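You operate a simulated robot arm through the tools that you are given. There is no shell and no other tool. Be economical: measure what you need, move in short steps, check, and stop when the job is done.

The job below is to be done with a simulated two-armed robot. You get a single attempt, and the scene is never put back.

JOB
Take the lid off the jar on the top of the side bench and lay it down there. Put the 4 mm roller from the top of the fitting bench on the lower shelf of the side bench and the 3 mm roller on the paper pad there. Put the green tin on the top of the side bench away on the lower board of the steel shelf. Push the door of cooler two shut. The order is free.

It is judged by the outcome, as a careful person would: the job done as asked, and still so three seconds after it is handed in. It fails if anything else is knocked over, pushed out of place, dropped, spilled or broken. Lids that push on must go on centred and level and be pressed home; caps that screw on are set level and turned clockwise until they are tight.

ROBOT AND FRAMES
Two 7-joint arms with two-finger parallel grippers on one trunk, on a base that drives. Base frame: it is fixed to the floor where the robot stands at the start and does not move with it; the origin is under the middle of the robot, x ahead of it, y to its left, z up. Lengths are in cm, angles in rad, forces in N, time in s.
The left shoulder is at the start at [6, 14.7, 54.3], the right one opposite. With the tool pointing down near the work surface each hand reaches from about 10 to 66 cm from the robot's upright axis, wherever it stands, measured 20 degrees to its own side. Places, roughly: door of cooler two [-140, 230, 30]; green tin [50, -50, 75]; jar (8x8x15 cm) [50, 0, 80]; lower board of the steel shelf (22x52 cm) [-318, -274, 52]; lower shelf of the side bench [70, -10, 20]; paper pad (24x17x3 cm) [60, 120, 90]; roller [50, 100, 75]. Payload 3.43 kg a hand.
Tool frame (each hand has its own): the origin (TCP) lies between the finger pads and is the grasp point; the fingertips stand 3 cm ahead of it; z points along the fingers, y is the line along which they close. Largest opening 9.4 cm; finger width 2.8, thickness 1; the body of the gripper, 5 by 9.6 cm, starts 5.5 cm behind the TCP.
Orientation is that of the tool frame in the base frame, as a unit quaternion [w, x, y, z]. With the fingers straight down and closing along the base's y, the tool's x points along the base's -x, its y along +y and its z along -z.

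CONTROLS
- The arms move only by the tool servo_tool. It takes "left_commands", "right_commands" or both (then of equal length, played together; a hand with none holds still); each is a list of rows, each a list of 7 numbers: the shift along the base's x, y, z in cm, then the turn, a rotation vector about the base's x, y, z in rad, then the gripper command, from -1 (fully open) to 1 (shut), values between in proportion. In form: [[x, y, z, ax, ay, az, fingers], ...]. A call has 1 to 12 rows; each row shifts and turns the commanded pose from where the row before left it. Each row takes 0.2 s and may step no farther than 5 cm and 0.15 rad from the row before; otherwise, or with a gripper value out of range, the whole call is refused. Where a pose cannot be reached the arm comes as near as it can. A force on the tool above 40 N (or 10 N above the force at the start of the call, whichever is more), or a blocked arm, ends the call early, and 0.2 s more pass. The fingers move at their own pace (about 7.2 cm/s each) and stop on an object; they squeeze with about 22 N. The grip force told is the motor's: it shows also when the fingers shut on nothing. Time passes only in rows, and 0.2 s behind the last, so rows that do not move let the fingers close. It gives the time, the measured TCP pose, the force on the tool (base axes), the opening and the grip force at its end, in the units of the frame above (readings bear some noise), with the torque about the TCP (base axes, N m) and any sound that the robot's microphone picked up, and new pictures: "views" is both (left out), scene, wrist or none (wrist: the cameras of the hands that moved).
- Cameras (640 x 400 px; columns grow to the right, rows downward): "scene" is now at [5.56, 1.53, 117.5]; the picture's right is [0.17, -0.99, 0.00], its down [-0.58, -0.10, -0.81] and it looks along [0.80, 0.13, -0.59] (base axes); focal length 256 px, centre (320, 200). "left" rides on the left gripper at [7.6, -1.4, -10.3] in its tool frame; the picture's right is [0.18, 0.98, 0.00], its down [-0.75, 0.14, -0.64] and it looks along [-0.63, 0.12, 0.77] (tool axes); focal length 243 px, centre (320, 200). "right" rides on the right gripper at [7.6, 1.4, -10.3] in its tool frame; the picture's right is [-0.18, 0.98, 0.00], its down [-0.75, -0.14, -0.64] and it looks along [-0.63, -0.12, 0.77] (tool axes); focal length 243 px, centre (320, 200).
- slide_trunk(by): slides the trunk up (or, below 0, down) by that many cm; the arms and the scene camera ride with it, the base frame stays. It gives what a move gives, with no picture.
- roll_base(legs): drives the robot by 1 to 6 legs, each [ahead, left, turn to the left] in cm, cm and rad, along the robot's own axes; the way and the turn of a leg run together, so that a leg with both is an arc; at most 150 cm and 3.142 rad a leg. The arms and the cameras ride along, it lands a little off, and it stops where it bumps. It gives what a move gives, and a new picture of the scene camera.
- aim_head(pan, tilt): turns the head with the scene camera to pan (to the left, within 1.501 rad either way) and tilt (down, from -0.506 to 1.204), counted from straight ahead of the robot. It gives what a move gives, and a new picture of the scene camera.
- pixel_to_xyz(camera, pixels): for up to 12 pixels [column, row] of the newest picture of that camera ("zoom" is the newest enlarged one), the place [x, y, z] in the base frame of the surface seen there, good to about 0.2 cm. It takes no simulated time.
- inspect(camera, box): a new picture of the part [left, top, right, bottom] of that camera's present view, enlarged. It takes no simulated time.
- close_job(): hands the job in; it is judged then, once.

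Keep the steps short. Do not move on a guess: measure, check each grasp and each placing, and mend mistakes. In all there are 110 turns and 260 pictures (those below and enlarged ones count). Leave the grippers open and the arms clear of the work at the hand-in unless told otherwise, and finish with a single line.

The tools are called after "Call:" as a command line: name --argument value ..., lists and objects as JSON in quotes. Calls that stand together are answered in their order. servo_tool: Moves the arms, as the interface text tells. Its arguments: {"type":"object","properties":{"left_commands":{"type":"array","items":{"type":"array","items":{"type":"number"}}},"right_commands":{"type":"array","items":{"type":"array","items":{"type":"number"}}},"views":{"type":"string","enum":["both","scene","wrist","none"]}},"required":[]} The other tools are called the same way: slide_trunk (by) slides the trunk up or down; roll_base (legs) drives the base; aim_head (pan, tilt) turns the head that bears the scene camera; pixel_to_xyz (camera, pixels) gives the place of the surface under pixels of a picture; inspect (camera, box) takes an enlarged picture of a part of a camera's view; close_job () hands the job in.

At the start:

```text
time: 0.0
left_ee_pos: [28.75, 12.13, 100.03]
left_orientation: [0.001, 0.0, 1.0, 0.0]
left_contact_force: [-0.4, -0.9, -0.2]
left_ft_torque: [0.03, -0.01, 0.0]
left_gripper_width: 9.41
left_grasp_force: 0.1
right_ee_pos: [29.09, -11.63, 100.05]
right_orientation: [0.002, 0.0, 1.0, 0.001]
right_contact_force: [-0.1, 0.6, 0.3]
right_ft_torque: [0.02, -0.02, 0.0]
right_gripper_width: 9.39
right_grasp_force: 0.1
trunk travel left (down, up): [-25.0, 0.0]
robot x, y, heading: [0.06, 0.13, 0.001]
head pan, tilt: [0.166, 0.63]
```

scene: 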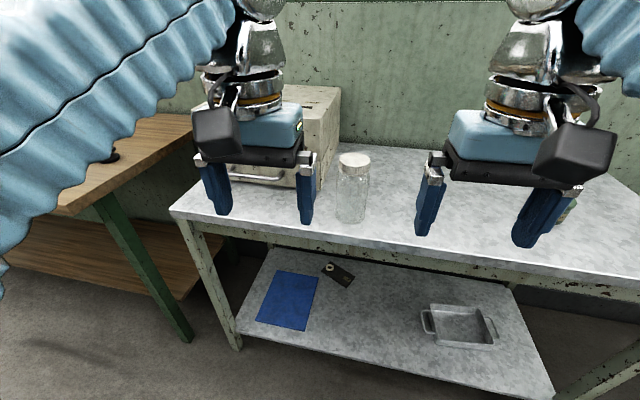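
right: 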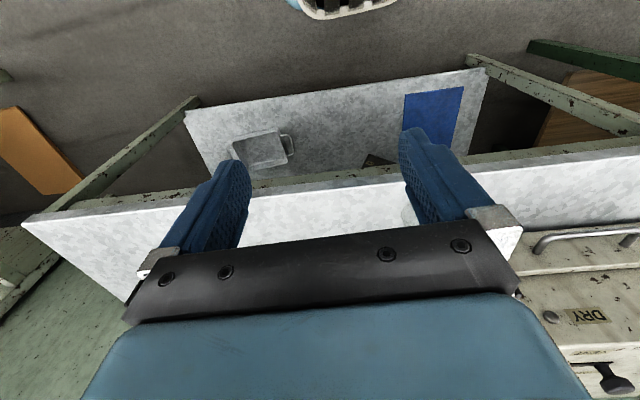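
left: 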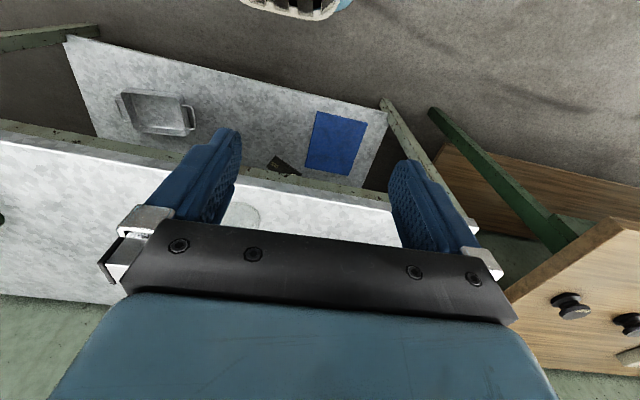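

I see the side bench ahead with the jar at pixel (352,188), and part of the fitting bench on the left. I'll measure the jar, then look left at the fitting bench.

Call:
pixel_to_xyz --camera "scene" --pixels '[[354, 159], [354, 168], [350, 200], [350, 220], [290, 300], [460, 320], [340, 270], [400, 230], [560, 215], [270, 180], [180, 212], [575, 205]]'

Call:
inspect --camera "scene" --box '[300, 130, 400, 240]'

Call:
aim_head --pan 1.0 --tilt 0.4

```text
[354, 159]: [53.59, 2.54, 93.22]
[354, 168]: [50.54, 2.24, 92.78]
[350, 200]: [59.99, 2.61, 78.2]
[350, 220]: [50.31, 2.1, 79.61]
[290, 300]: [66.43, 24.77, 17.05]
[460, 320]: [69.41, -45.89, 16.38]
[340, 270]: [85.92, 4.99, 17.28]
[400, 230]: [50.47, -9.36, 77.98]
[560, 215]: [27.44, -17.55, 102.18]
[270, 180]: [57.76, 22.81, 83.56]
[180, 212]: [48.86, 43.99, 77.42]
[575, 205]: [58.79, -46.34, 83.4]
```

```text
3.64 times, centred on (350, 185) of scene
```

zoom: 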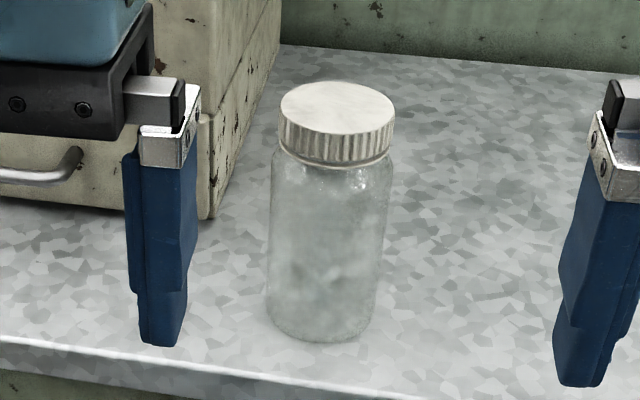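

```text
time: 1.2
left_ee_pos: [28.79, 12.16, 99.97]
left_orientation: [0.0, 0.0, 1.0, 0.0]
left_contact_force: [0.5, 0.4, -0.3]
left_ft_torque: [-0.01, 0.03, -0.02]
left_gripper_width: 9.41
left_grasp_force: 0.0
right_ee_pos: [28.9, -11.56, 100.0]
right_orientation: [0.002, 0.0, 1.0, 0.0]
right_contact_force: [0.4, 0.9, 0.8]
right_ft_torque: [-0.02, 0.02, 0.0]
right_gripper_width: 9.4
right_grasp_force: 0.0
trunk travel left (down, up): [-25.0, 0.0]
robot x, y, heading: [-0.44, -0.14, -0.002]
head pan, tilt: [1.0, 0.4]
```

scene: 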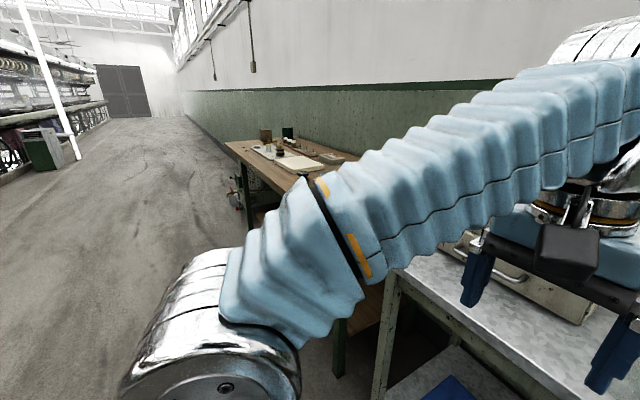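

The jar has a ribbed cap, likely a screw cap. I turn the head back to it to measure it exactly.

Call:
aim_head --pan 0.0 --tilt 0.6

Call:
inspect --camera "scene" --box '[230, 130, 390, 230]'

Call:
inspect --camera "scene" --box '[400, 130, 640, 280]'

```text
time: 2.4
left_ee_pos: [28.72, 12.18, 99.95]
left_orientation: [0.001, 0.0, 1.0, 0.0]
left_contact_force: [1.4, 0.4, 0.1]
left_ft_torque: [0.0, 0.0, 0.01]
left_gripper_width: 9.4
left_grasp_force: 0.0
right_ee_pos: [28.96, -11.63, 99.98]
right_orientation: [0.002, 0.001, 1.0, 0.001]
right_contact_force: [0.0, -0.1, 1.2]
right_ft_torque: [-0.01, 0.01, 0.0]
right_gripper_width: 9.39
right_grasp_force: 0.0
trunk travel left (down, up): [-25.0, 0.0]
robot x, y, heading: [-0.05, -0.11, -0.005]
head pan, tilt: [0.0, 0.6]
```

scene: 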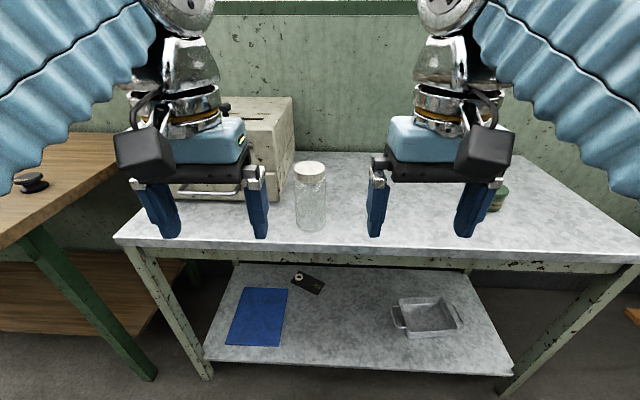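

```text
4.00 times, centred on (310, 180) of scene
```

zoom: 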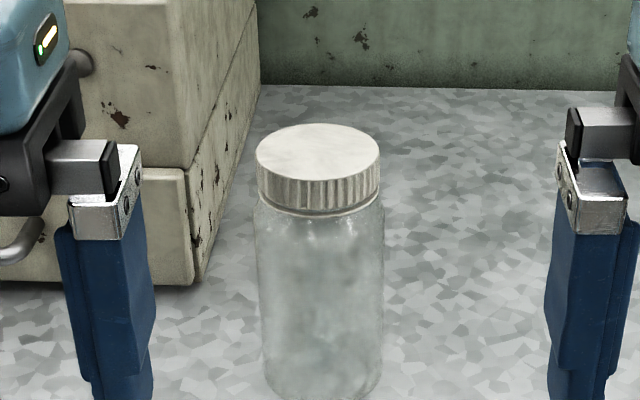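

```text
2.67 times, centred on (520, 205) of scene
```

zoom: 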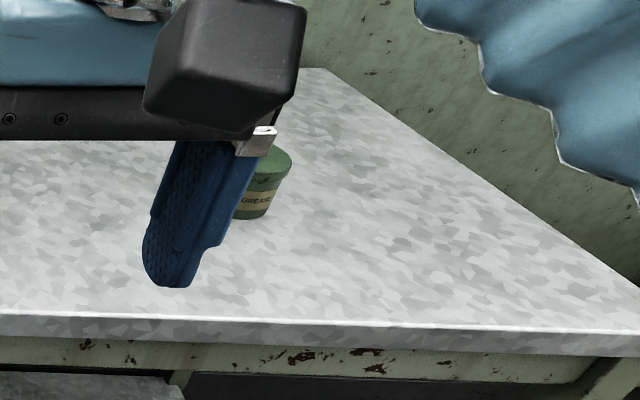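

I measure the lid (centre about (309,168)), its rim and the tin.

Call:
pixel_to_xyz --camera "scene" --pixels '[[309.5, 168], [309.5, 174], [309.5, 162], [296, 167.5], [323, 167.5], [309.5, 180], [309.5, 190], [309.5, 225], [500, 189], [503, 194], [498, 206], [260, 190]]'

```text
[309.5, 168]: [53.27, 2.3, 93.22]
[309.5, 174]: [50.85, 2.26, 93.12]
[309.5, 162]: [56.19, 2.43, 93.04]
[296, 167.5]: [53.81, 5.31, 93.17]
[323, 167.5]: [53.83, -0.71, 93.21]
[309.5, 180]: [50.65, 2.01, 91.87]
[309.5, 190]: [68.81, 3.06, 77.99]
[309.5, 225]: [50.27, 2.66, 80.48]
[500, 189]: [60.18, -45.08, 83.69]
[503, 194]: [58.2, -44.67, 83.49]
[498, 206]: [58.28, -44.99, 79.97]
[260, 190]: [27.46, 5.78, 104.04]
```

Lid centre is about (53.6, 2.3), top z 93.2, radius about 3.2. I check the box beside it for clearance.

Call:
pixel_to_xyz --camera "scene" --pixels '[[276, 198], [275, 175], [273, 150], [272, 130], [292, 150], [291, 100], [270, 118], [200, 196], [309.5, 196]]'

Call:
servo_tool --left_commands '[[4, -1.6, 0.5, 0, 0, 0, -1], [4, -1.6, 0.5, 0, 0, 0, -1], [4, -1.7, 0.5, 0, 0, 0, -1], [4, -1.7, 0.5, 0, 0, 0, -1], [4, -1.7, 0.5, 0, 0, 0, -1], [4, -1.6, 0.5, 0, 0, 0, -1], [0.9, 0, 0, 0, 0, 0, -1]]'

```text
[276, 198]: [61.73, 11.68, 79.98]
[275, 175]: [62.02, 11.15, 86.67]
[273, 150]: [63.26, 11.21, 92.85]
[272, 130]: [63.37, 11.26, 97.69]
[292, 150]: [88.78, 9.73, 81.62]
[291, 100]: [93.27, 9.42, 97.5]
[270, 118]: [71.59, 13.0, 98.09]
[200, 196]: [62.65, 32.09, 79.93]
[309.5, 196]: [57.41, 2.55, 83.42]
```

```text
time: 4.0
left_ee_pos: [32.33, 11.04, 100.39]
left_orientation: [0.001, 0.0, 1.0, 0.0]
left_contact_force: [-0.2, 1.3, 0.3]
left_ft_torque: [0.06, 0.0, -0.03]
left_gripper_width: 9.38
left_grasp_force: 0.1
left hand out of reach, approached as far as the arm can: row 1, 2, 3, 4, 5, 6
right_ee_pos: [29.08, -11.55, 100.01]
right_orientation: [0.002, 0.0, 1.0, 0.0]
right_contact_force: [-0.2, -0.3, -0.9]
right_ft_torque: [0.01, -0.01, 0.02]
right_gripper_width: 9.41
right_grasp_force: 0.0
trunk travel left (down, up): [-25.0, 0.0]
robot x, y, heading: [-0.07, 0.21, -0.004]
head pan, tilt: [0.0, 0.6]
```

scene: 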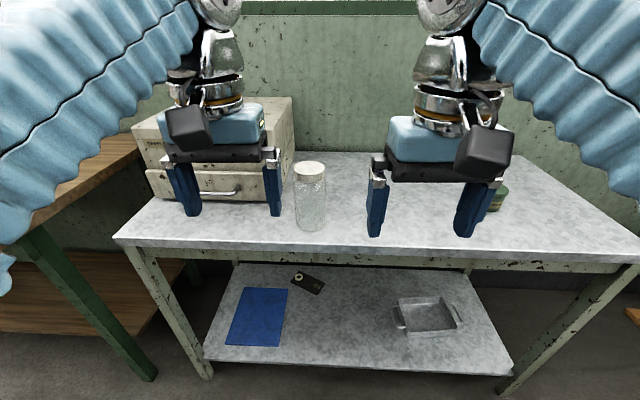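
left: 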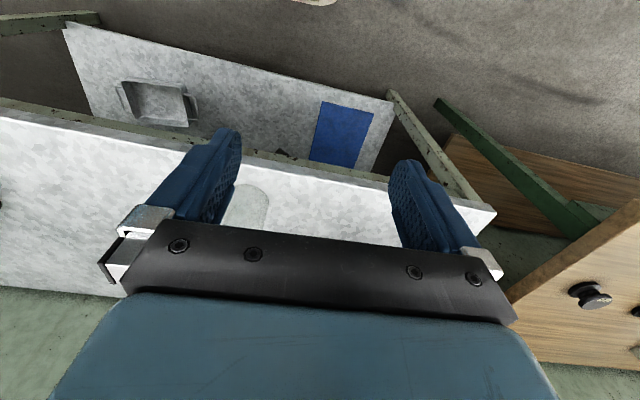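

At this height the arm reaches only about 32 cm ahead. Hands are above the lid (tips at 97, lid top at 93), so I drive 17 cm nearer.

Call:
roll_base --legs '[[17, 0, 0]]'

```text
time: 5.5
left_ee_pos: [49.35, 10.7, 100.35]
left_orientation: [0.001, 0.003, 1.0, 0.0]
left_contact_force: [-0.8, -1.2, -0.1]
left_ft_torque: [-0.01, -0.01, 0.02]
left_gripper_width: 9.41
left_grasp_force: 0.0
right_ee_pos: [45.62, -11.65, 100.04]
right_orientation: [0.001, 0.002, 1.0, 0.001]
right_contact_force: [0.5, 0.4, 0.8]
right_ft_torque: [-0.04, -0.02, -0.02]
right_gripper_width: 9.41
right_grasp_force: 0.2
trunk travel left (down, up): [-25.0, 0.0]
robot x, y, heading: [17.13, 0.05, -0.005]
head pan, tilt: [0.0, 0.6]
```

scene: 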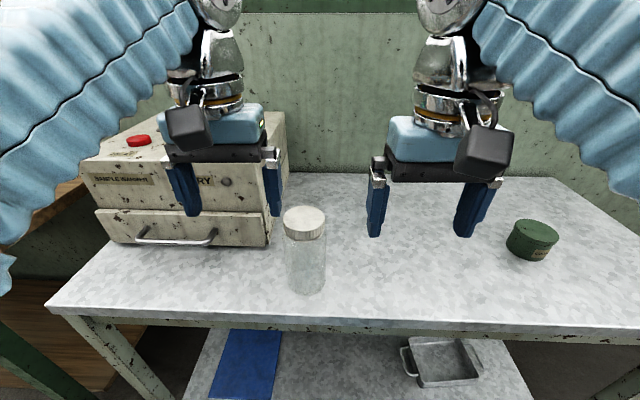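

The jar now appears at (305,222) beneath the left hand's right side. I move the left hand over the lid at height 98 while pre-turning it clockwise by 0.9 rad.

Call:
servo_tool --left_commands '[[0.7, -1.4, -0.4, 0, 0, -0.15, -1], [0.7, -1.4, -0.4, 0, 0, -0.15, -1], [0.7, -1.4, -0.4, 0, 0, -0.15, -1], [0.7, -1.4, -0.4, 0, 0, -0.15, -1], [0.7, -1.4, -0.4, 0, 0, -0.15, -1], [0.7, -1.4, -0.3, 0, 0, -0.15, -1], [0, 0, 0, 0, 0, 0, -1]]'

```text
time: 7.1
left_ee_pos: [53.57, 2.34, 98.02]
left_orientation: [0.001, 0.439, 0.899, 0.001]
left_contact_force: [1.1, 0.1, 0.3]
left_ft_torque: [-0.01, 0.02, -0.02]
left_gripper_width: 9.4
left_grasp_force: 0.0
right_ee_pos: [45.72, -11.83, 100.01]
right_orientation: [0.002, 0.003, 1.0, 0.001]
right_contact_force: [-0.3, -0.5, -0.5]
right_ft_torque: [-0.01, 0.0, 0.04]
right_gripper_width: 9.4
right_grasp_force: 0.0
trunk travel left (down, up): [-25.0, 0.0]
robot x, y, heading: [16.7, -0.04, -0.005]
head pan, tilt: [0.0, 0.6]
```

scene: 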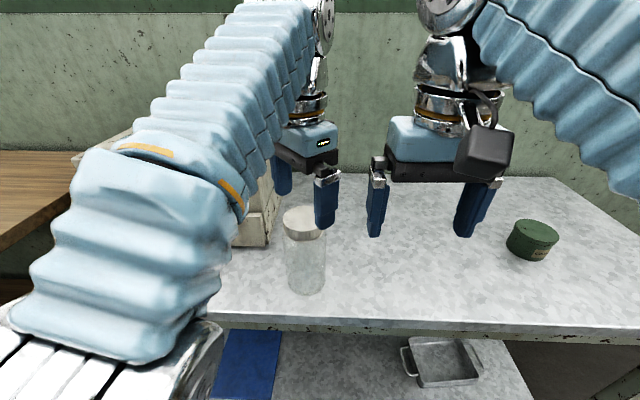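
left: 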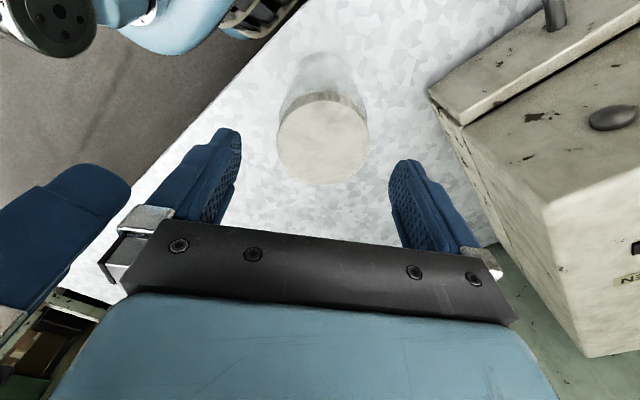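

The wrist view shows the lid at about (322,143) between the fingers. I verify its position with this camera.

Call:
pixel_to_xyz --camera "left" --pixels '[[322, 140], [281, 145], [364, 135], [322, 103], [322, 180]]'

```text
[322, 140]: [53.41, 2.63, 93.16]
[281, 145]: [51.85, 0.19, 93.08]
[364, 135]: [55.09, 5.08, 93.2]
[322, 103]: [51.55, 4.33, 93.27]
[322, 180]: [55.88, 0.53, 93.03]
```

Centre is about (53.6, 2.5). I descend to 94.2 and close on the lid.

Call:
servo_tool --left_commands '[[0, 0.15, -1.3, 0, 0, 0, -1], [0, 0, -1.3, 0, 0, 0, -1], [0, 0, -1.2, 0, 0, 0, -1], [0, 0, 0, 0, 0, 0, -1], [0, 0, 0, 0, 0, 0, 1], [0, 0, 0, 0, 0, 0, 1], [0, 0, 0, 0, 0, 0, 1]]'

```text
time: 8.7
left_ee_pos: [53.54, 2.55, 94.3]
left_orientation: [0.001, 0.438, 0.899, -0.001]
left_contact_force: [0.5, 0.4, 0.6]
left_ft_torque: [0.02, 0.01, -0.02]
left_gripper_width: 6.27
left_grasp_force: 22.1
right_ee_pos: [45.75, -11.78, 99.99]
right_orientation: [0.002, 0.003, 1.0, 0.001]
right_contact_force: [0.4, 0.5, -0.4]
right_ft_torque: [0.01, 0.02, 0.0]
right_gripper_width: 9.39
right_grasp_force: 0.0
trunk travel left (down, up): [-25.0, 0.0]
robot x, y, heading: [17.14, -0.25, -0.009]
head pan, tilt: [0.0, 0.6]
```

scene: 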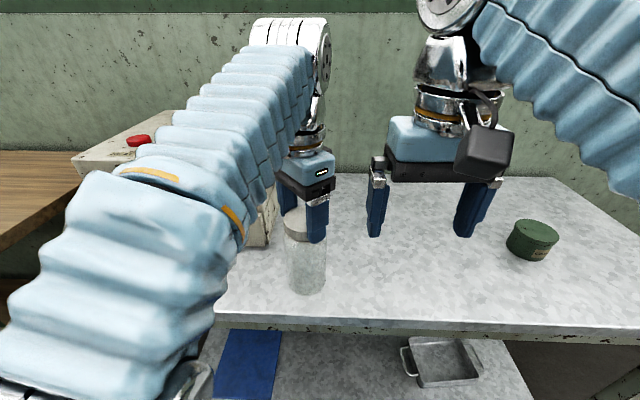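
left: 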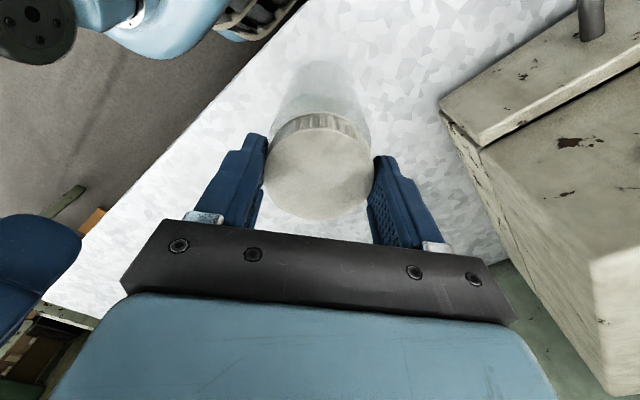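

Gripped at 6.27 cm. I turn counter-clockwise 0.6 rad and watch torque and the jar.

Call:
servo_tool --left_commands '[[0, 0, 0, 0, 0, 0.15, 1], [0, 0, 0, 0, 0, 0.15, 1], [0, 0, 0, 0, 0, 0.15, 1], [0, 0, 0, 0, 0, 0.15, 1]]'

```text
time: 9.7
left_ee_pos: [53.59, 2.58, 94.35]
left_orientation: [0.001, 0.151, 0.988, -0.001]
left_contact_force: [-0.2, 0.0, 0.2]
left_ft_torque: [-0.06, 0.05, 0.02]
left_gripper_width: 6.31
left_grasp_force: 21.5
right_ee_pos: [45.79, -11.8, 100.0]
right_orientation: [0.002, 0.002, 1.0, 0.001]
right_contact_force: [0.1, -0.5, 0.4]
right_ft_torque: [0.02, -0.01, 0.01]
right_gripper_width: 9.41
right_grasp_force: 0.0
trunk travel left (down, up): [-25.0, 0.0]
robot x, y, heading: [16.67, -0.13, -0.006]
head pan, tilt: [0.0, 0.6]
```

scene: 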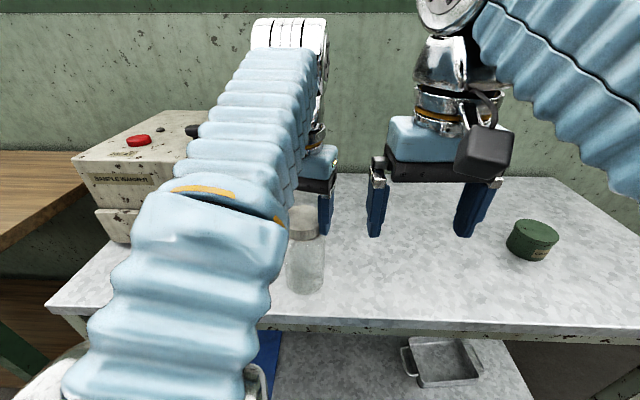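
left: 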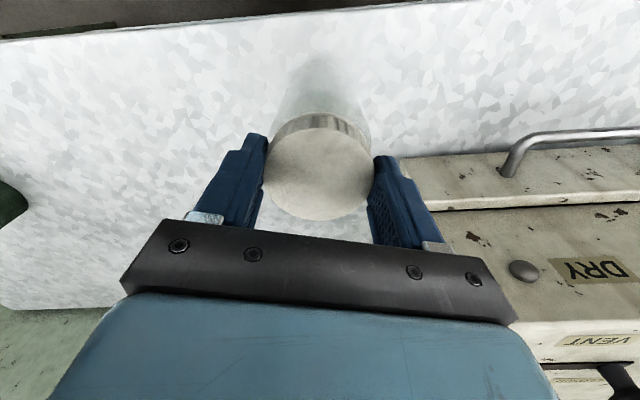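

Almost no torque. I keep turning by 1.2 rad, then lift only 0.6 cm and inspect.

Call:
servo_tool --left_commands '[[0, 0, 0, 0, 0, 0.15, 1], [0, 0, 0, 0, 0, 0.15, 1], [0, 0, 0, 0, 0, 0.15, 1], [0, 0, 0, 0, 0, 0.15, 1], [0, 0, 0, 0, 0, 0.15, 1], [0, 0, 0, 0, 0, 0.15, 1], [0, 0, 0, 0, 0, 0.15, 1], [0, 0, 0, 0, 0, 0.15, 1], [0, 0, 0.3, 0, 0, 0, 1], [0, 0, 0.3, 0, 0, 0, 1]]'

Call:
inspect --camera "scene" --box '[265, 190, 361, 310]'

```text
time: 11.9
left_ee_pos: [53.68, 2.56, 94.94]
left_orientation: [0.002, -0.433, 0.902, -0.001]
left_contact_force: [1.1, 0.8, -1.4]
left_ft_torque: [0.01, -0.05, -0.02]
left_gripper_width: 6.3
left_grasp_force: 21.8
right_ee_pos: [45.76, -11.74, 99.98]
right_orientation: [0.002, 0.002, 1.0, 0.001]
right_contact_force: [0.6, -0.7, 0.4]
right_ft_torque: [0.0, 0.02, 0.04]
right_gripper_width: 9.39
right_grasp_force: 0.1
trunk travel left (down, up): [-25.0, 0.0]
robot x, y, heading: [17.09, -0.17, -0.004]
head pan, tilt: [0.0, 0.6]
```

scene: 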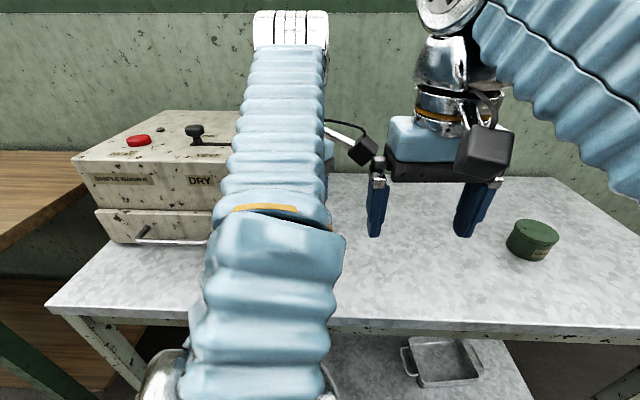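
left: 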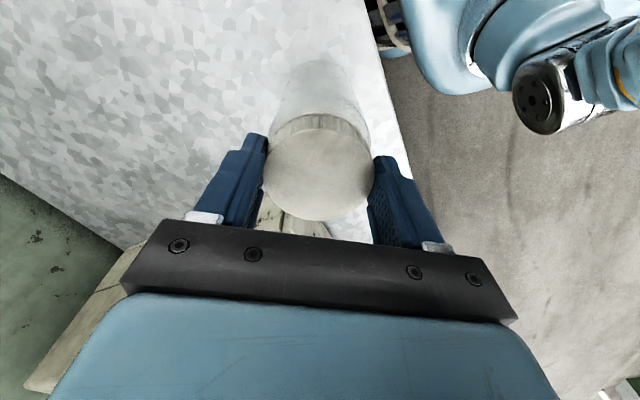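

```text
3.33 times, centred on (313, 250) of scene
```

zoom: 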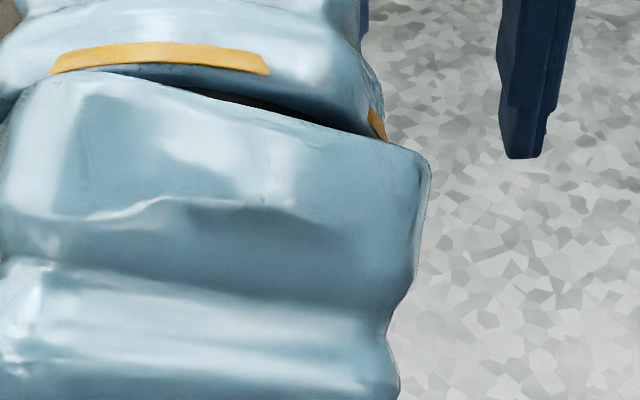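

Force reading is ambiguous (−1.4 N). I look at the jar base through the right wrist camera to see whether the jar rose too.

Call:
inspect --camera "right" --box '[0, 0, 640, 400]'

Call:
inspect --camera "left" --box '[220, 40, 420, 240]'

```text
1.00 times, centred on (320, 200) of right (not enlarged: the box is as wide or as high as the picture)
```

zoom: 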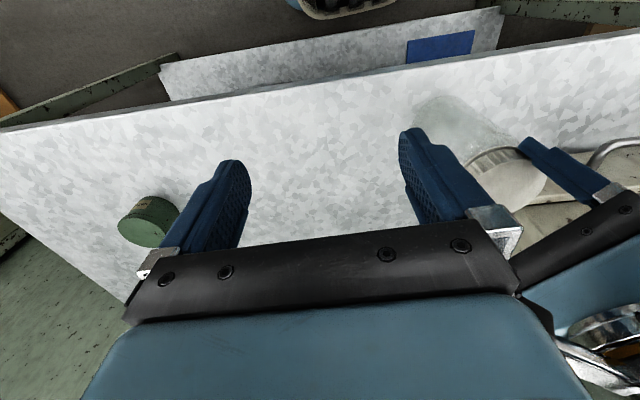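

```text
2.00 times, centred on (320, 140) of left
```

zoom: 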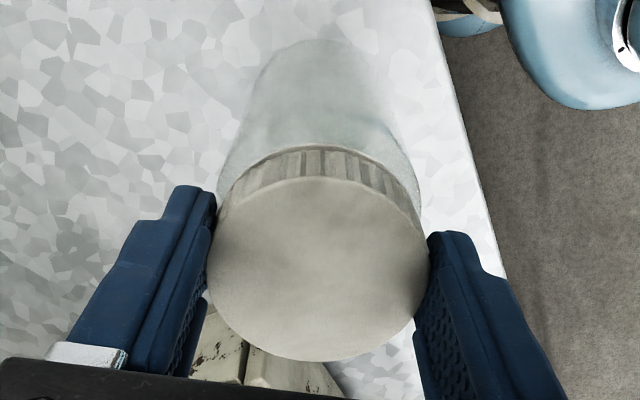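

Call:
inspect --camera "right" --box '[390, 80, 560, 220]'

Call:
pixel_to_xyz --camera "right" --pixels '[[480, 150], [490, 152], [465, 155], [525, 190], [440, 105], [420, 110], [435, 120]]'

```text
2.86 times, centred on (475, 150) of right
```

zoom: 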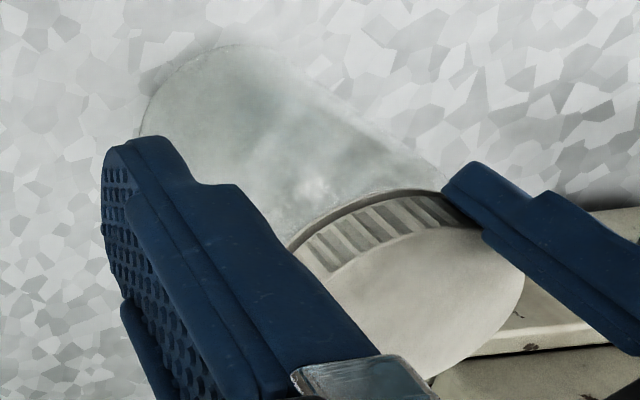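

```text
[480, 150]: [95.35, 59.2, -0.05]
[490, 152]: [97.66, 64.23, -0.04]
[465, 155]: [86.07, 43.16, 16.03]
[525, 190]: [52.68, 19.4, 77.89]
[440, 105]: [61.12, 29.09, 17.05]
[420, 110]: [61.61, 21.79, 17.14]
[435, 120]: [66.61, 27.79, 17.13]
```

Still unclear. I lift another 0.8 cm (the grip is firm) and look again.

Call:
servo_tool --left_commands '[[0, 0, 0.4, 0, 0, 0, 1], [0, 0, 0.4, 0, 0, 0, 1], [0, 0, 0, 0, 0, 0, 1]]' --views "none"

Call:
inspect --camera "right" --box '[390, 80, 560, 220]'

```text
time: 12.7
left_ee_pos: [53.67, 2.55, 95.74]
left_orientation: [0.001, -0.432, 0.902, 0.0]
left_contact_force: [0.8, -0.6, -0.7]
left_ft_torque: [-0.03, 0.0, -0.02]
left_gripper_width: 6.32
left_grasp_force: 22.1
right_ee_pos: [45.64, -11.76, 99.93]
right_orientation: [0.002, 0.003, 1.0, 0.001]
right_contact_force: [0.3, -0.5, -0.6]
right_ft_torque: [-0.01, 0.04, 0.02]
right_gripper_width: 9.4
right_grasp_force: 0.0
trunk travel left (down, up): [-25.0, 0.0]
robot x, y, heading: [16.77, 0.06, -0.009]
head pan, tilt: [0.0, 0.6]
```

```text
2.86 times, centred on (475, 150) of right
```

zoom: 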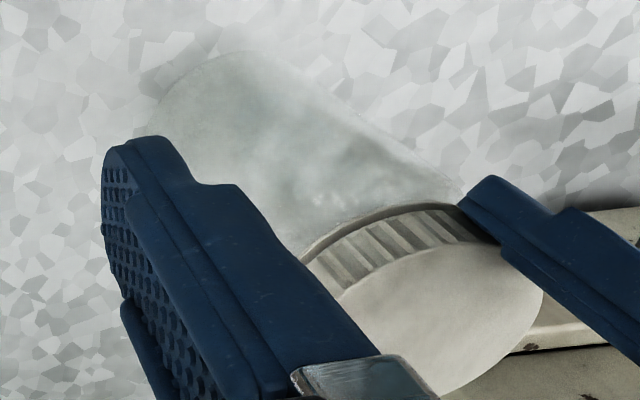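

The jar rises and turns with the lid (base moved from its shadow). So I set it back down; then the right hand will hold the jar body. At the same time I yaw the right hand by +1.57 so it closes along x, moving it aside.

Call:
servo_tool --left_commands '[[0, 0, -0.5, 0, 0, 0, 1], [0, 0, -0.5, 0, 0, 0, 1], [0, 0, -0.4, 0, 0, 0, 1], [0, 0, 0, 0, 0, 0, 1], [0, 0, 0, 0, 0, 0, 1], [0, 0, 0, 0, 0, 0, 1], [0, 0, 0, 0, 0, 0, 1], [0, 0, 0, 0, 0, 0, 1], [0, 0, 0, 0, 0, 0, 1], [0, 0, 0, 0, 0, 0, 1], [0, 0, 0, 0, 0, 0, 1]]' --right_commands '[[0.2, -1.2, 0, 0, 0, 0.143, -1], [0.2, -1.2, 0, 0, 0, 0.143, -1], [0.2, -1.2, 0, 0, 0, 0.143, -1], [0.2, -1.2, 0, 0, 0, 0.143, -1], [0.2, -1.2, 0, 0, 0, 0.143, -1], [0.2, 0, 0, 0, 0, 0.143, -1], [0.2, 0, 0, 0, 0, 0.143, -1], [0.2, 0, 0, 0, 0, 0.143, -1], [0.2, 0, 0, 0, 0, 0.143, -1], [0.2, 0, 0, 0, 0, 0.143, -1], [0.2, 0, 0, 0, 0, 0.143, -1]]' --views "scene"

```text
time: 15.1
left_ee_pos: [53.7, 2.57, 94.28]
left_orientation: [0.001, -0.431, 0.902, 0.0]
left_contact_force: [0.1, -0.3, 1.9]
left_ft_torque: [0.05, -0.07, 0.0]
left_gripper_width: 6.33
left_grasp_force: 22.4
right_ee_pos: [47.89, -17.88, 100.08]
right_orientation: [0.001, -0.707, 0.708, 0.002]
right_contact_force: [0.1, -0.3, -0.4]
right_ft_torque: [-0.03, 0.0, -0.01]
right_gripper_width: 9.42
right_grasp_force: 0.0
trunk travel left (down, up): [-25.0, 0.0]
robot x, y, heading: [16.78, -0.39, -0.0]
head pan, tilt: [0.0, 0.6]
```

scene: 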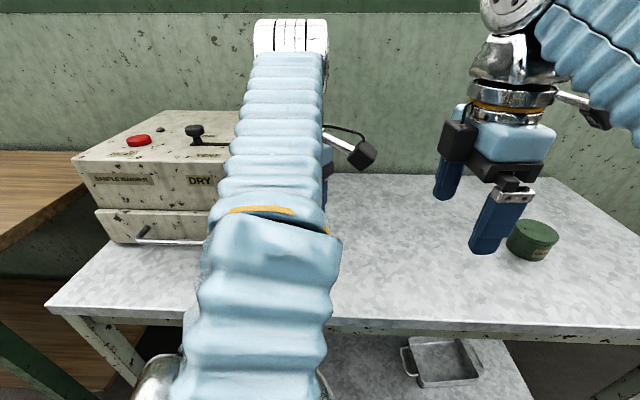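

I inspect the right gripper: there's a block on its left side at (460,140) that could reduce clearance.

Call:
inspect --camera "scene" --box '[400, 50, 640, 270]'

Call:
pixel_to_xyz --camera "scene" --pixels '[[458, 140], [475, 130], [530, 160], [495, 215], [595, 105], [440, 140]]'

```text
1.82 times, centred on (520, 160) of scene
```

zoom: 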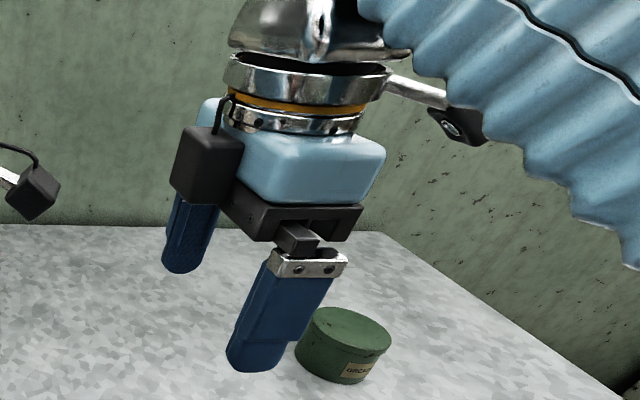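

```text
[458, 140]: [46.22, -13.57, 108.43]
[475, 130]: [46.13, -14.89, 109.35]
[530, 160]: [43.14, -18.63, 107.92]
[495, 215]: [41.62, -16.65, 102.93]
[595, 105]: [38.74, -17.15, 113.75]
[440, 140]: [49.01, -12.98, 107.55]
```

The block sticks out about 5 cm at 7.5–10 cm behind the TCP. With a 60° tilt it stays clear of the left hand. I tilt the right hand and bring it to a staging pose at (53.6, −9, 92).

Call:
servo_tool --right_commands '[[0.8, 1.2, -1.1, 0.15, 0, 0, -1], [0.8, 1.3, -1.1, 0.15, 0, 0, -1], [0.8, 1.3, -1.2, 0.15, 0, 0, -1], [0.8, 1.3, -1.1, 0.15, 0, 0, -1], [0.8, 1.3, -1.2, 0.15, 0, 0, -1], [0.8, 1.3, -1.2, 0.15, 0, 0, -1], [0.9, 1.2, -1.2, 0.147, 0, 0, -1], [0, 0, 0, 0, 0, 0, -1]]'

```text
time: 16.9
left_ee_pos: [53.56, 2.62, 94.24]
left_orientation: [0.002, -0.433, 0.901, 0.0]
left_contact_force: [0.0, -0.9, 1.6]
left_ft_torque: [0.02, -0.02, 0.0]
left_gripper_width: 6.29
left_grasp_force: 22.2
right_ee_pos: [53.47, -8.99, 91.83]
right_orientation: [0.355, -0.61, 0.613, 0.355]
right_contact_force: [0.4, 0.7, 0.3]
right_ft_torque: [0.04, 0.0, 0.01]
right_gripper_width: 9.38
right_grasp_force: 0.0
trunk travel left (down, up): [-25.0, 0.0]
robot x, y, heading: [17.24, 0.05, -0.005]
head pan, tilt: [0.0, 0.6]
```

scene: 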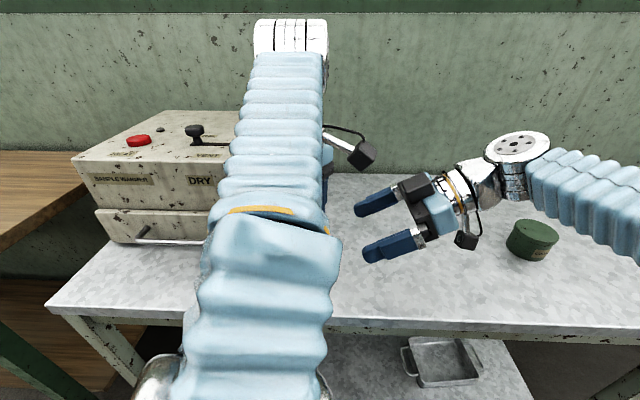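
right: 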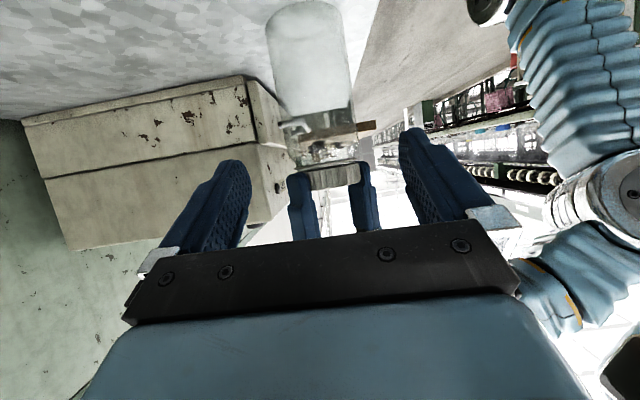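

The jar is centred between the right fingers in its camera. I advance along the approach direction to the jar.

Call:
servo_tool --right_commands '[[0.02, 1.9, -1.2, 0, 0, 0, -1], [0.02, 1.9, -1.2, 0, 0, 0, -1], [0.02, 1.9, -1.2, 0, 0, 0, -1], [0.02, 1.9, -1.2, 0, 0, 0, -1], [0, 0, 0, 0, 0, 0, -1]]'

```text
time: 18.1
left_ee_pos: [53.65, 2.55, 94.2]
left_orientation: [0.001, -0.433, 0.901, 0.0]
left_contact_force: [-0.6, 1.1, 1.5]
left_ft_torque: [0.02, -0.01, 0.02]
left_gripper_width: 6.3
left_grasp_force: 22.4
right_ee_pos: [53.64, -1.19, 86.96]
right_orientation: [0.353, -0.611, 0.613, 0.356]
right_contact_force: [-0.1, 0.4, -0.5]
right_ft_torque: [0.0, 0.01, 0.03]
right_gripper_width: 9.39
right_grasp_force: 0.0
trunk travel left (down, up): [-25.0, 0.0]
robot x, y, heading: [16.95, -0.33, -0.006]
head pan, tilt: [0.0, 0.6]
```

scene: 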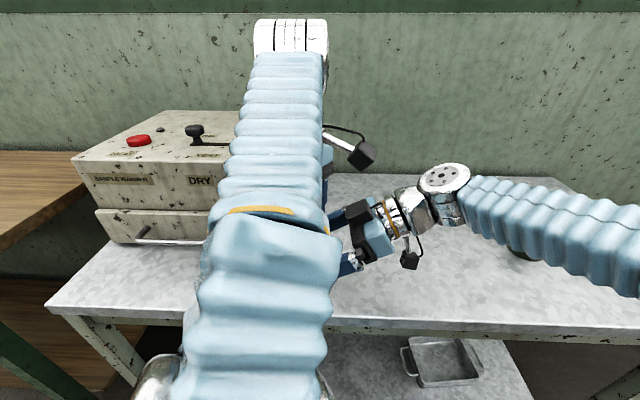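
right: 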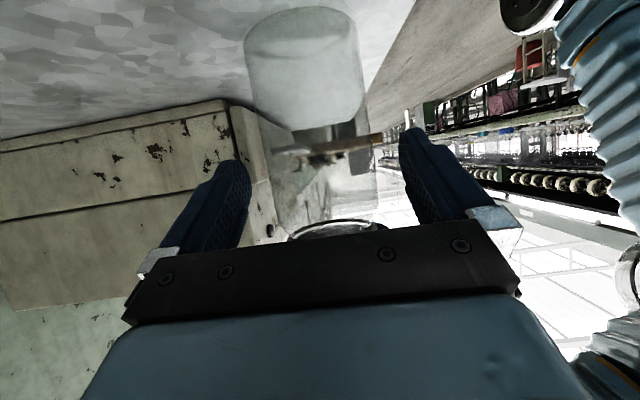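

Tin is partly hidden behind the right forearm; I check the forearm's height there before the last advance.

Call:
pixel_to_xyz --camera "scene" --pixels '[[520, 240], [545, 265], [525, 258], [500, 235], [560, 215], [600, 285], [375, 215], [410, 262]]'

Call:
inspect --camera "scene" --box '[300, 130, 640, 320]'

```text
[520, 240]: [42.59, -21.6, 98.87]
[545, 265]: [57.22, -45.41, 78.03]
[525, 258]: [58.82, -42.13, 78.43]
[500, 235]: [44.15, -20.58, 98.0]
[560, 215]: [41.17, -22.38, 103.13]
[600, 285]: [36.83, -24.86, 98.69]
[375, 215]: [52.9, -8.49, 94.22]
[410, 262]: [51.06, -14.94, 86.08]
```

```text
1.88 times, centred on (470, 225) of scene
```

zoom: 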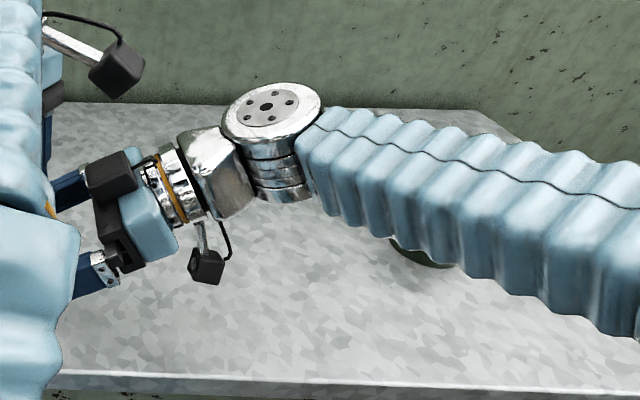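

The forearm is well above and away from the tin, and the block will stay clear of the left hand. I advance the last 3.7 cm and close on the jar.

Call:
servo_tool --right_commands '[[0, 1.85, -1.2, 0, 0, 0, -1], [0, 1.85, -1.2, 0, 0, 0, -1], [0, 0, 0, 0, 0, 0, -1], [0, 0, 0, 0, 0, 0, -0.2], [0, 0, 0, 0, 0, 0, 0.1], [0, 0, 0, 0, 0, 0, 0.4], [0, 0, 0, 0, 0, 0, 1], [0, 0, 0, 0, 0, 0, 1]]'

```text
time: 19.8
left_ee_pos: [53.7, 2.82, 94.27]
left_orientation: [0.002, -0.435, 0.9, 0.002]
left_contact_force: [1.1, -0.1, 2.9]
left_ft_torque: [-0.07, 0.16, 0.35]
left_gripper_width: 6.3
left_grasp_force: 22.1
right_ee_pos: [53.81, 2.6, 84.89]
right_orientation: [0.354, -0.611, 0.613, 0.354]
right_contact_force: [-0.7, 0.4, -0.5]
right_ft_torque: [-0.01, -0.36, -0.43]
right_gripper_width: 7.38
right_grasp_force: 22.4
trunk travel left (down, up): [-25.0, 0.0]
robot x, y, heading: [16.61, 0.14, -0.005]
head pan, tilt: [0.0, 0.6]
stopped in row 8 (right hand): the force on the tool passed its limit at 41 N (the readings are from after the stop); the commanded pose is now the measured one
```

scene: 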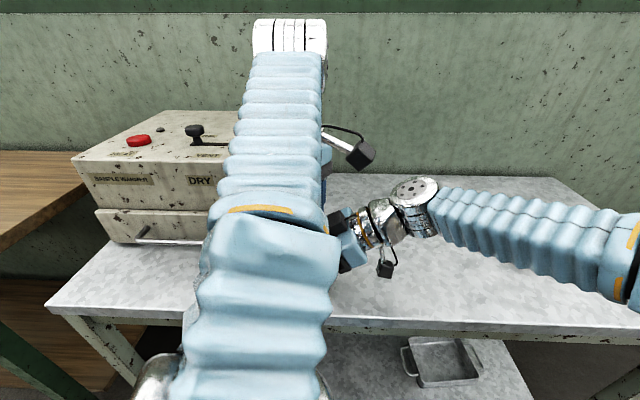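
right: 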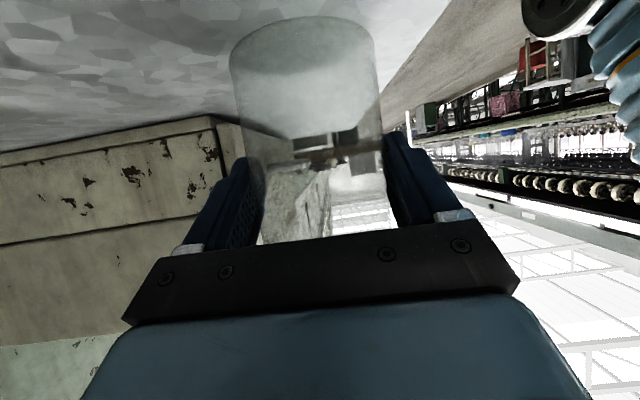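

The right hand holds the jar (7.38 cm). Now I turn the lid counter-clockwise with the left hand.

Call:
servo_tool --left_commands '[[0, 0, 0, 0, 0, 0.12, 1], [0, 0, 0, 0, 0, 0.12, 1], [0, 0, 0, 0, 0, 0.12, 1], [0, 0, 0, 0, 0, 0.12, 1], [0, 0, 0, 0, 0, 0.12, 1]]' --views "none"

Call:
inspect --camera "right" --box '[0, 0, 640, 400]'

```text
time: 21.0
left_ee_pos: [53.74, 2.74, 94.26]
left_orientation: [0.003, -0.682, 0.732, 0.002]
left_contact_force: [15.4, 0.9, 5.1]
left_ft_torque: [0.03, -0.93, -0.03]
left_gripper_width: 6.31
left_grasp_force: 21.6
right_ee_pos: [53.57, 2.69, 84.88]
right_orientation: [-0.352, 0.612, -0.612, -0.356]
right_contact_force: [-13.6, -3.0, -1.1]
right_ft_torque: [0.03, -0.57, 0.04]
right_gripper_width: 7.37
right_grasp_force: 22.0
trunk travel left (down, up): [-25.0, 0.0]
robot x, y, heading: [16.88, 0.04, -0.003]
head pan, tilt: [0.0, 0.6]
```

```text
1.00 times, centred on (320, 200) of right (not enlarged: the box is as wide or as high as the picture)
```

zoom: 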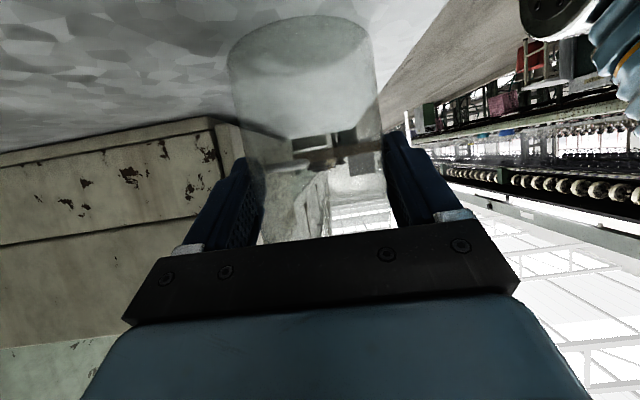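

The wrench torque is low now, so the cap seems to be turning. I continue another 0.84 rad with a slight rise.

Call:
servo_tool --left_commands '[[-0.05, 0, 0.01, 0, 0, 0.12, 1], [-0.05, 0, 0.01, 0, 0, 0.12, 1], [0, 0, 0.01, 0, 0, 0.12, 1], [0, 0, 0.01, 0, 0, 0.12, 1], [0, 0, 0.01, 0, 0, 0.12, 1], [0, 0, 0.01, 0, 0, 0.12, 1], [0, 0, 0.01, 0, 0, 0.12, 1], [0, 0, 0, 0, 0, 0, 1]]' --views "wrist"

```text
time: 22.8
left_ee_pos: [53.57, 2.82, 94.43]
left_orientation: [-0.001, 0.921, -0.389, -0.003]
left_contact_force: [15.9, 17.1, 19.5]
left_ft_torque: [0.66, -0.67, -0.29]
left_gripper_width: 6.29
left_grasp_force: 21.6
right_ee_pos: [53.81, 2.54, 84.75]
right_orientation: [0.355, -0.61, 0.613, 0.355]
right_contact_force: [-19.5, -16.9, -7.4]
right_ft_torque: [0.91, -0.44, 0.4]
right_gripper_width: 7.45
right_grasp_force: 22.4
trunk travel left (down, up): [-25.0, 0.0]
robot x, y, heading: [16.96, -0.38, -0.003]
head pan, tilt: [0.0, 0.6]
```

left: 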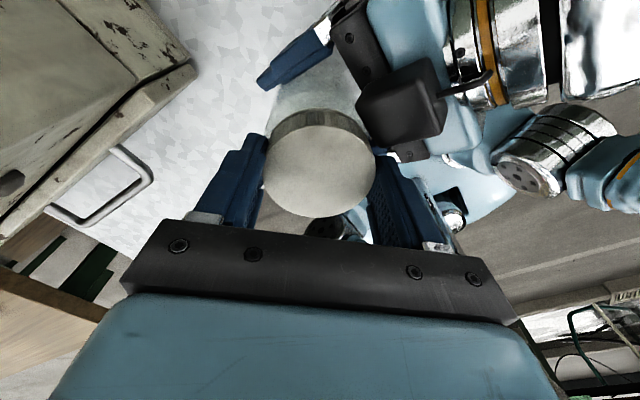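

Forces grew (19 N upward on the left hand), suggesting the cap is climbing. I raise the left hand slightly and watch the forces.

Call:
servo_tool --left_commands '[[-0.1, -0.1, 0.15, 0, 0, 0, 1], [0, 0, 0, 0, 0, 0, 1]]' --views "none"

Call:
inspect --camera "left" --box '[220, 20, 480, 240]'

```text
time: 23.4
left_ee_pos: [53.38, 2.57, 94.49]
left_orientation: [-0.001, 0.921, -0.39, -0.003]
left_contact_force: [14.0, 14.3, 5.6]
left_ft_torque: [0.7, -0.51, 0.0]
left_gripper_width: 6.29
left_grasp_force: 21.8
right_ee_pos: [53.79, 2.55, 84.93]
right_orientation: [0.356, -0.61, 0.613, 0.354]
right_contact_force: [-14.7, -14.6, -0.5]
right_ft_torque: [0.57, -0.88, 0.08]
right_gripper_width: 7.45
right_grasp_force: 21.3
trunk travel left (down, up): [-25.0, 0.0]
robot x, y, heading: [17.2, -0.16, -0.004]
head pan, tilt: [0.0, 0.6]
```

```text
1.82 times, centred on (350, 130) of left
```

zoom: 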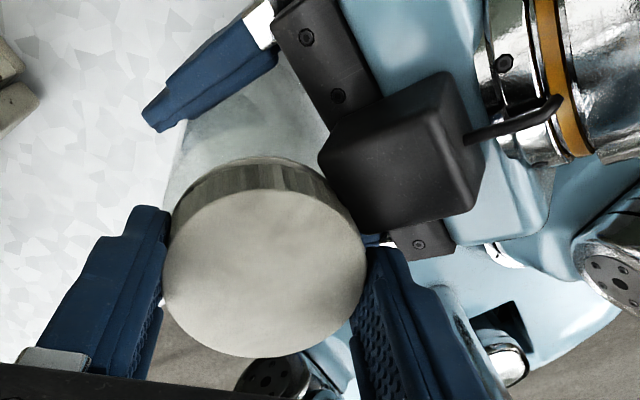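

The left finger is close to the right hand's block, so I open only slightly, lift clear, and wind back clockwise for a new grip.

Call:
servo_tool --left_commands '[[0, 0, 0, 0, 0, 0, -0.45], [0, 0, 0, 0, 0, 0, -0.45], [0, 0, 1.5, 0, 0, 0, -0.5], [0, 0, 2, 0, 0, -0.1, -0.6], [0, 0, 0, 0, 0, -0.15, -1], [0, 0, 0, 0, 0, -0.15, -1], [0, 0, 0, 0, 0, -0.15, -1], [0, 0, 0, 0, 0, -0.15, -1], [0, 0, 0, 0, 0, -0.15, -1], [0, 0, 0, 0, 0, -0.15, -1], [0, 0, 0, 0, 0, -0.15, -1], [0, 0, 0, 0, 0, -0.15, -1]]' --views "wrist"

```text
time: 26.0
left_ee_pos: [53.66, 2.67, 98.03]
left_orientation: [0.003, -0.496, 0.868, 0.002]
left_contact_force: [-0.1, 0.0, -0.4]
left_ft_torque: [0.01, -0.06, 0.01]
left_gripper_width: 9.43
left_grasp_force: 0.1
right_ee_pos: [53.79, 2.51, 84.91]
right_orientation: [0.354, -0.611, 0.613, 0.355]
right_contact_force: [0.7, 0.3, 0.4]
right_ft_torque: [0.0, -0.03, -0.01]
right_gripper_width: 7.36
right_grasp_force: 21.6
trunk travel left (down, up): [-25.0, 0.0]
robot x, y, heading: [16.83, -0.12, -0.008]
head pan, tilt: [0.0, 0.6]
```

left: 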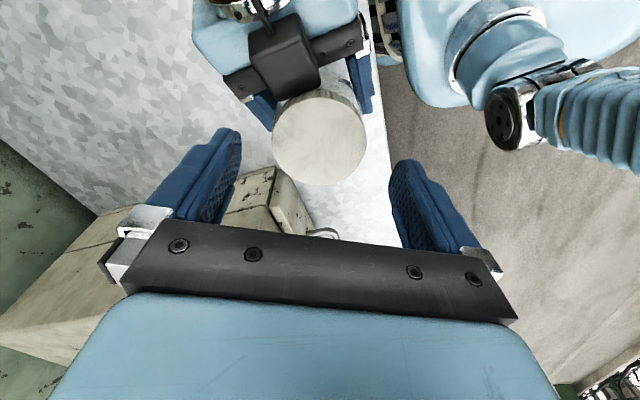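

All forces are now zero. I measure the lid's centre and top height to see whether it rose.

Call:
pixel_to_xyz --camera "left" --pixels '[[320, 140], [276, 145], [363, 135], [320, 103], [320, 180], [300, 120], [340, 160]]'

```text
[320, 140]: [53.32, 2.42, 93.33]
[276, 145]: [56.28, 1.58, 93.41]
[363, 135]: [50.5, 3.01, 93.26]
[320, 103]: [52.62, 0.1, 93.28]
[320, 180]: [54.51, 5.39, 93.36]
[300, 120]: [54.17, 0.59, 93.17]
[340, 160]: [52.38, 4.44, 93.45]
```

The lid rose about 0.2 cm: it is unscrewing. I wind back a bit more, regrip, and turn again with a matching rise.

Call:
servo_tool --left_commands '[[-0.1, 0, -1.2, 0, 0, -0.15, -1], [-0.1, 0, -1.2, 0, 0, -0.15, -1], [0, 0, -1.1, 0, 0, -0.15, -1], [0, 0, 0, 0, 0, 0, -1], [0, 0, 0, 0, 0, 0, 0], [0, 0, 0, 0, 0, 0, 1], [0, 0, 0, 0, 0, 0, 1]]' --views "none"

Call:
servo_tool --left_commands '[[0, 0, 0.02, 0, 0, 0.14, 1], [0, 0, 0.02, 0, 0, 0.14, 1], [0, 0, 0.02, 0, 0, 0.14, 1], [0, 0, 0.02, 0, 0, 0.14, 1], [0, 0, 0.02, 0, 0, 0.14, 1], [0, 0, 0.02, 0, 0, 0.14, 1], [0, 0, 0.02, 0, 0, 0.14, 1], [0, 0, 0.02, 0, 0, 0.14, 1], [0, 0, 0.02, 0, 0, 0.14, 1], [0, 0, 0.02, 0, 0, 0.14, 1], [0, 0, 0, 0, 0, 0, 1]]' --views "wrist"

```text
time: 26.9
left_ee_pos: [53.66, 2.89, 94.52]
left_orientation: [0.009, -0.296, 0.955, -0.001]
left_contact_force: [0.2, -0.6, -0.3]
left_ft_torque: [-0.01, -0.03, 0.02]
left_gripper_width: 9.41
left_grasp_force: 0.1
right_ee_pos: [53.48, 2.65, 84.77]
right_orientation: [-0.35, 0.616, -0.61, -0.355]
right_contact_force: [0.7, -0.1, 2.1]
right_ft_torque: [-0.04, 0.06, -0.03]
right_gripper_width: 7.34
right_grasp_force: 22.1
trunk travel left (down, up): [-25.0, 0.0]
robot x, y, heading: [16.79, -0.45, -0.001]
head pan, tilt: [0.0, 0.6]
stopped in row 4 (left hand): the force on the tool passed its limit at 44 N (the readings are from after the stop); the commanded pose is now the measured one
```

```text
time: 29.3
left_ee_pos: [53.62, 2.91, 94.87]
left_orientation: [-0.007, 0.842, -0.54, -0.005]
left_contact_force: [-11.9, 2.1, -1.2]
left_ft_torque: [0.1, 0.41, 0.02]
left_gripper_width: 6.26
left_grasp_force: 21.7
right_ee_pos: [53.47, 2.71, 84.8]
right_orientation: [-0.351, 0.615, -0.61, -0.356]
right_contact_force: [11.2, -2.2, 1.1]
right_ft_torque: [0.16, 0.79, 0.01]
right_gripper_width: 7.33
right_grasp_force: 21.9
trunk travel left (down, up): [-25.0, 0.0]
robot x, y, heading: [16.8, -0.02, -0.006]
head pan, tilt: [0.0, 0.6]
```

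left: 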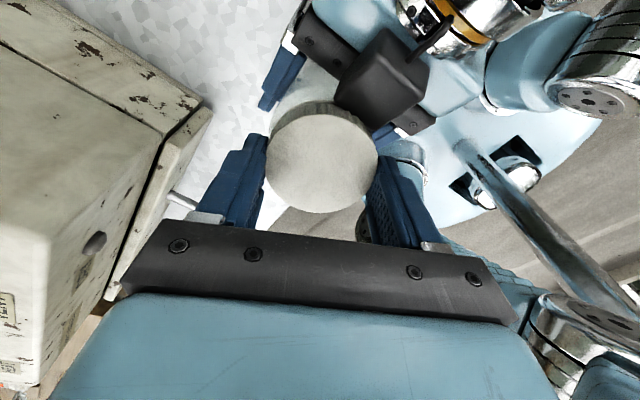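

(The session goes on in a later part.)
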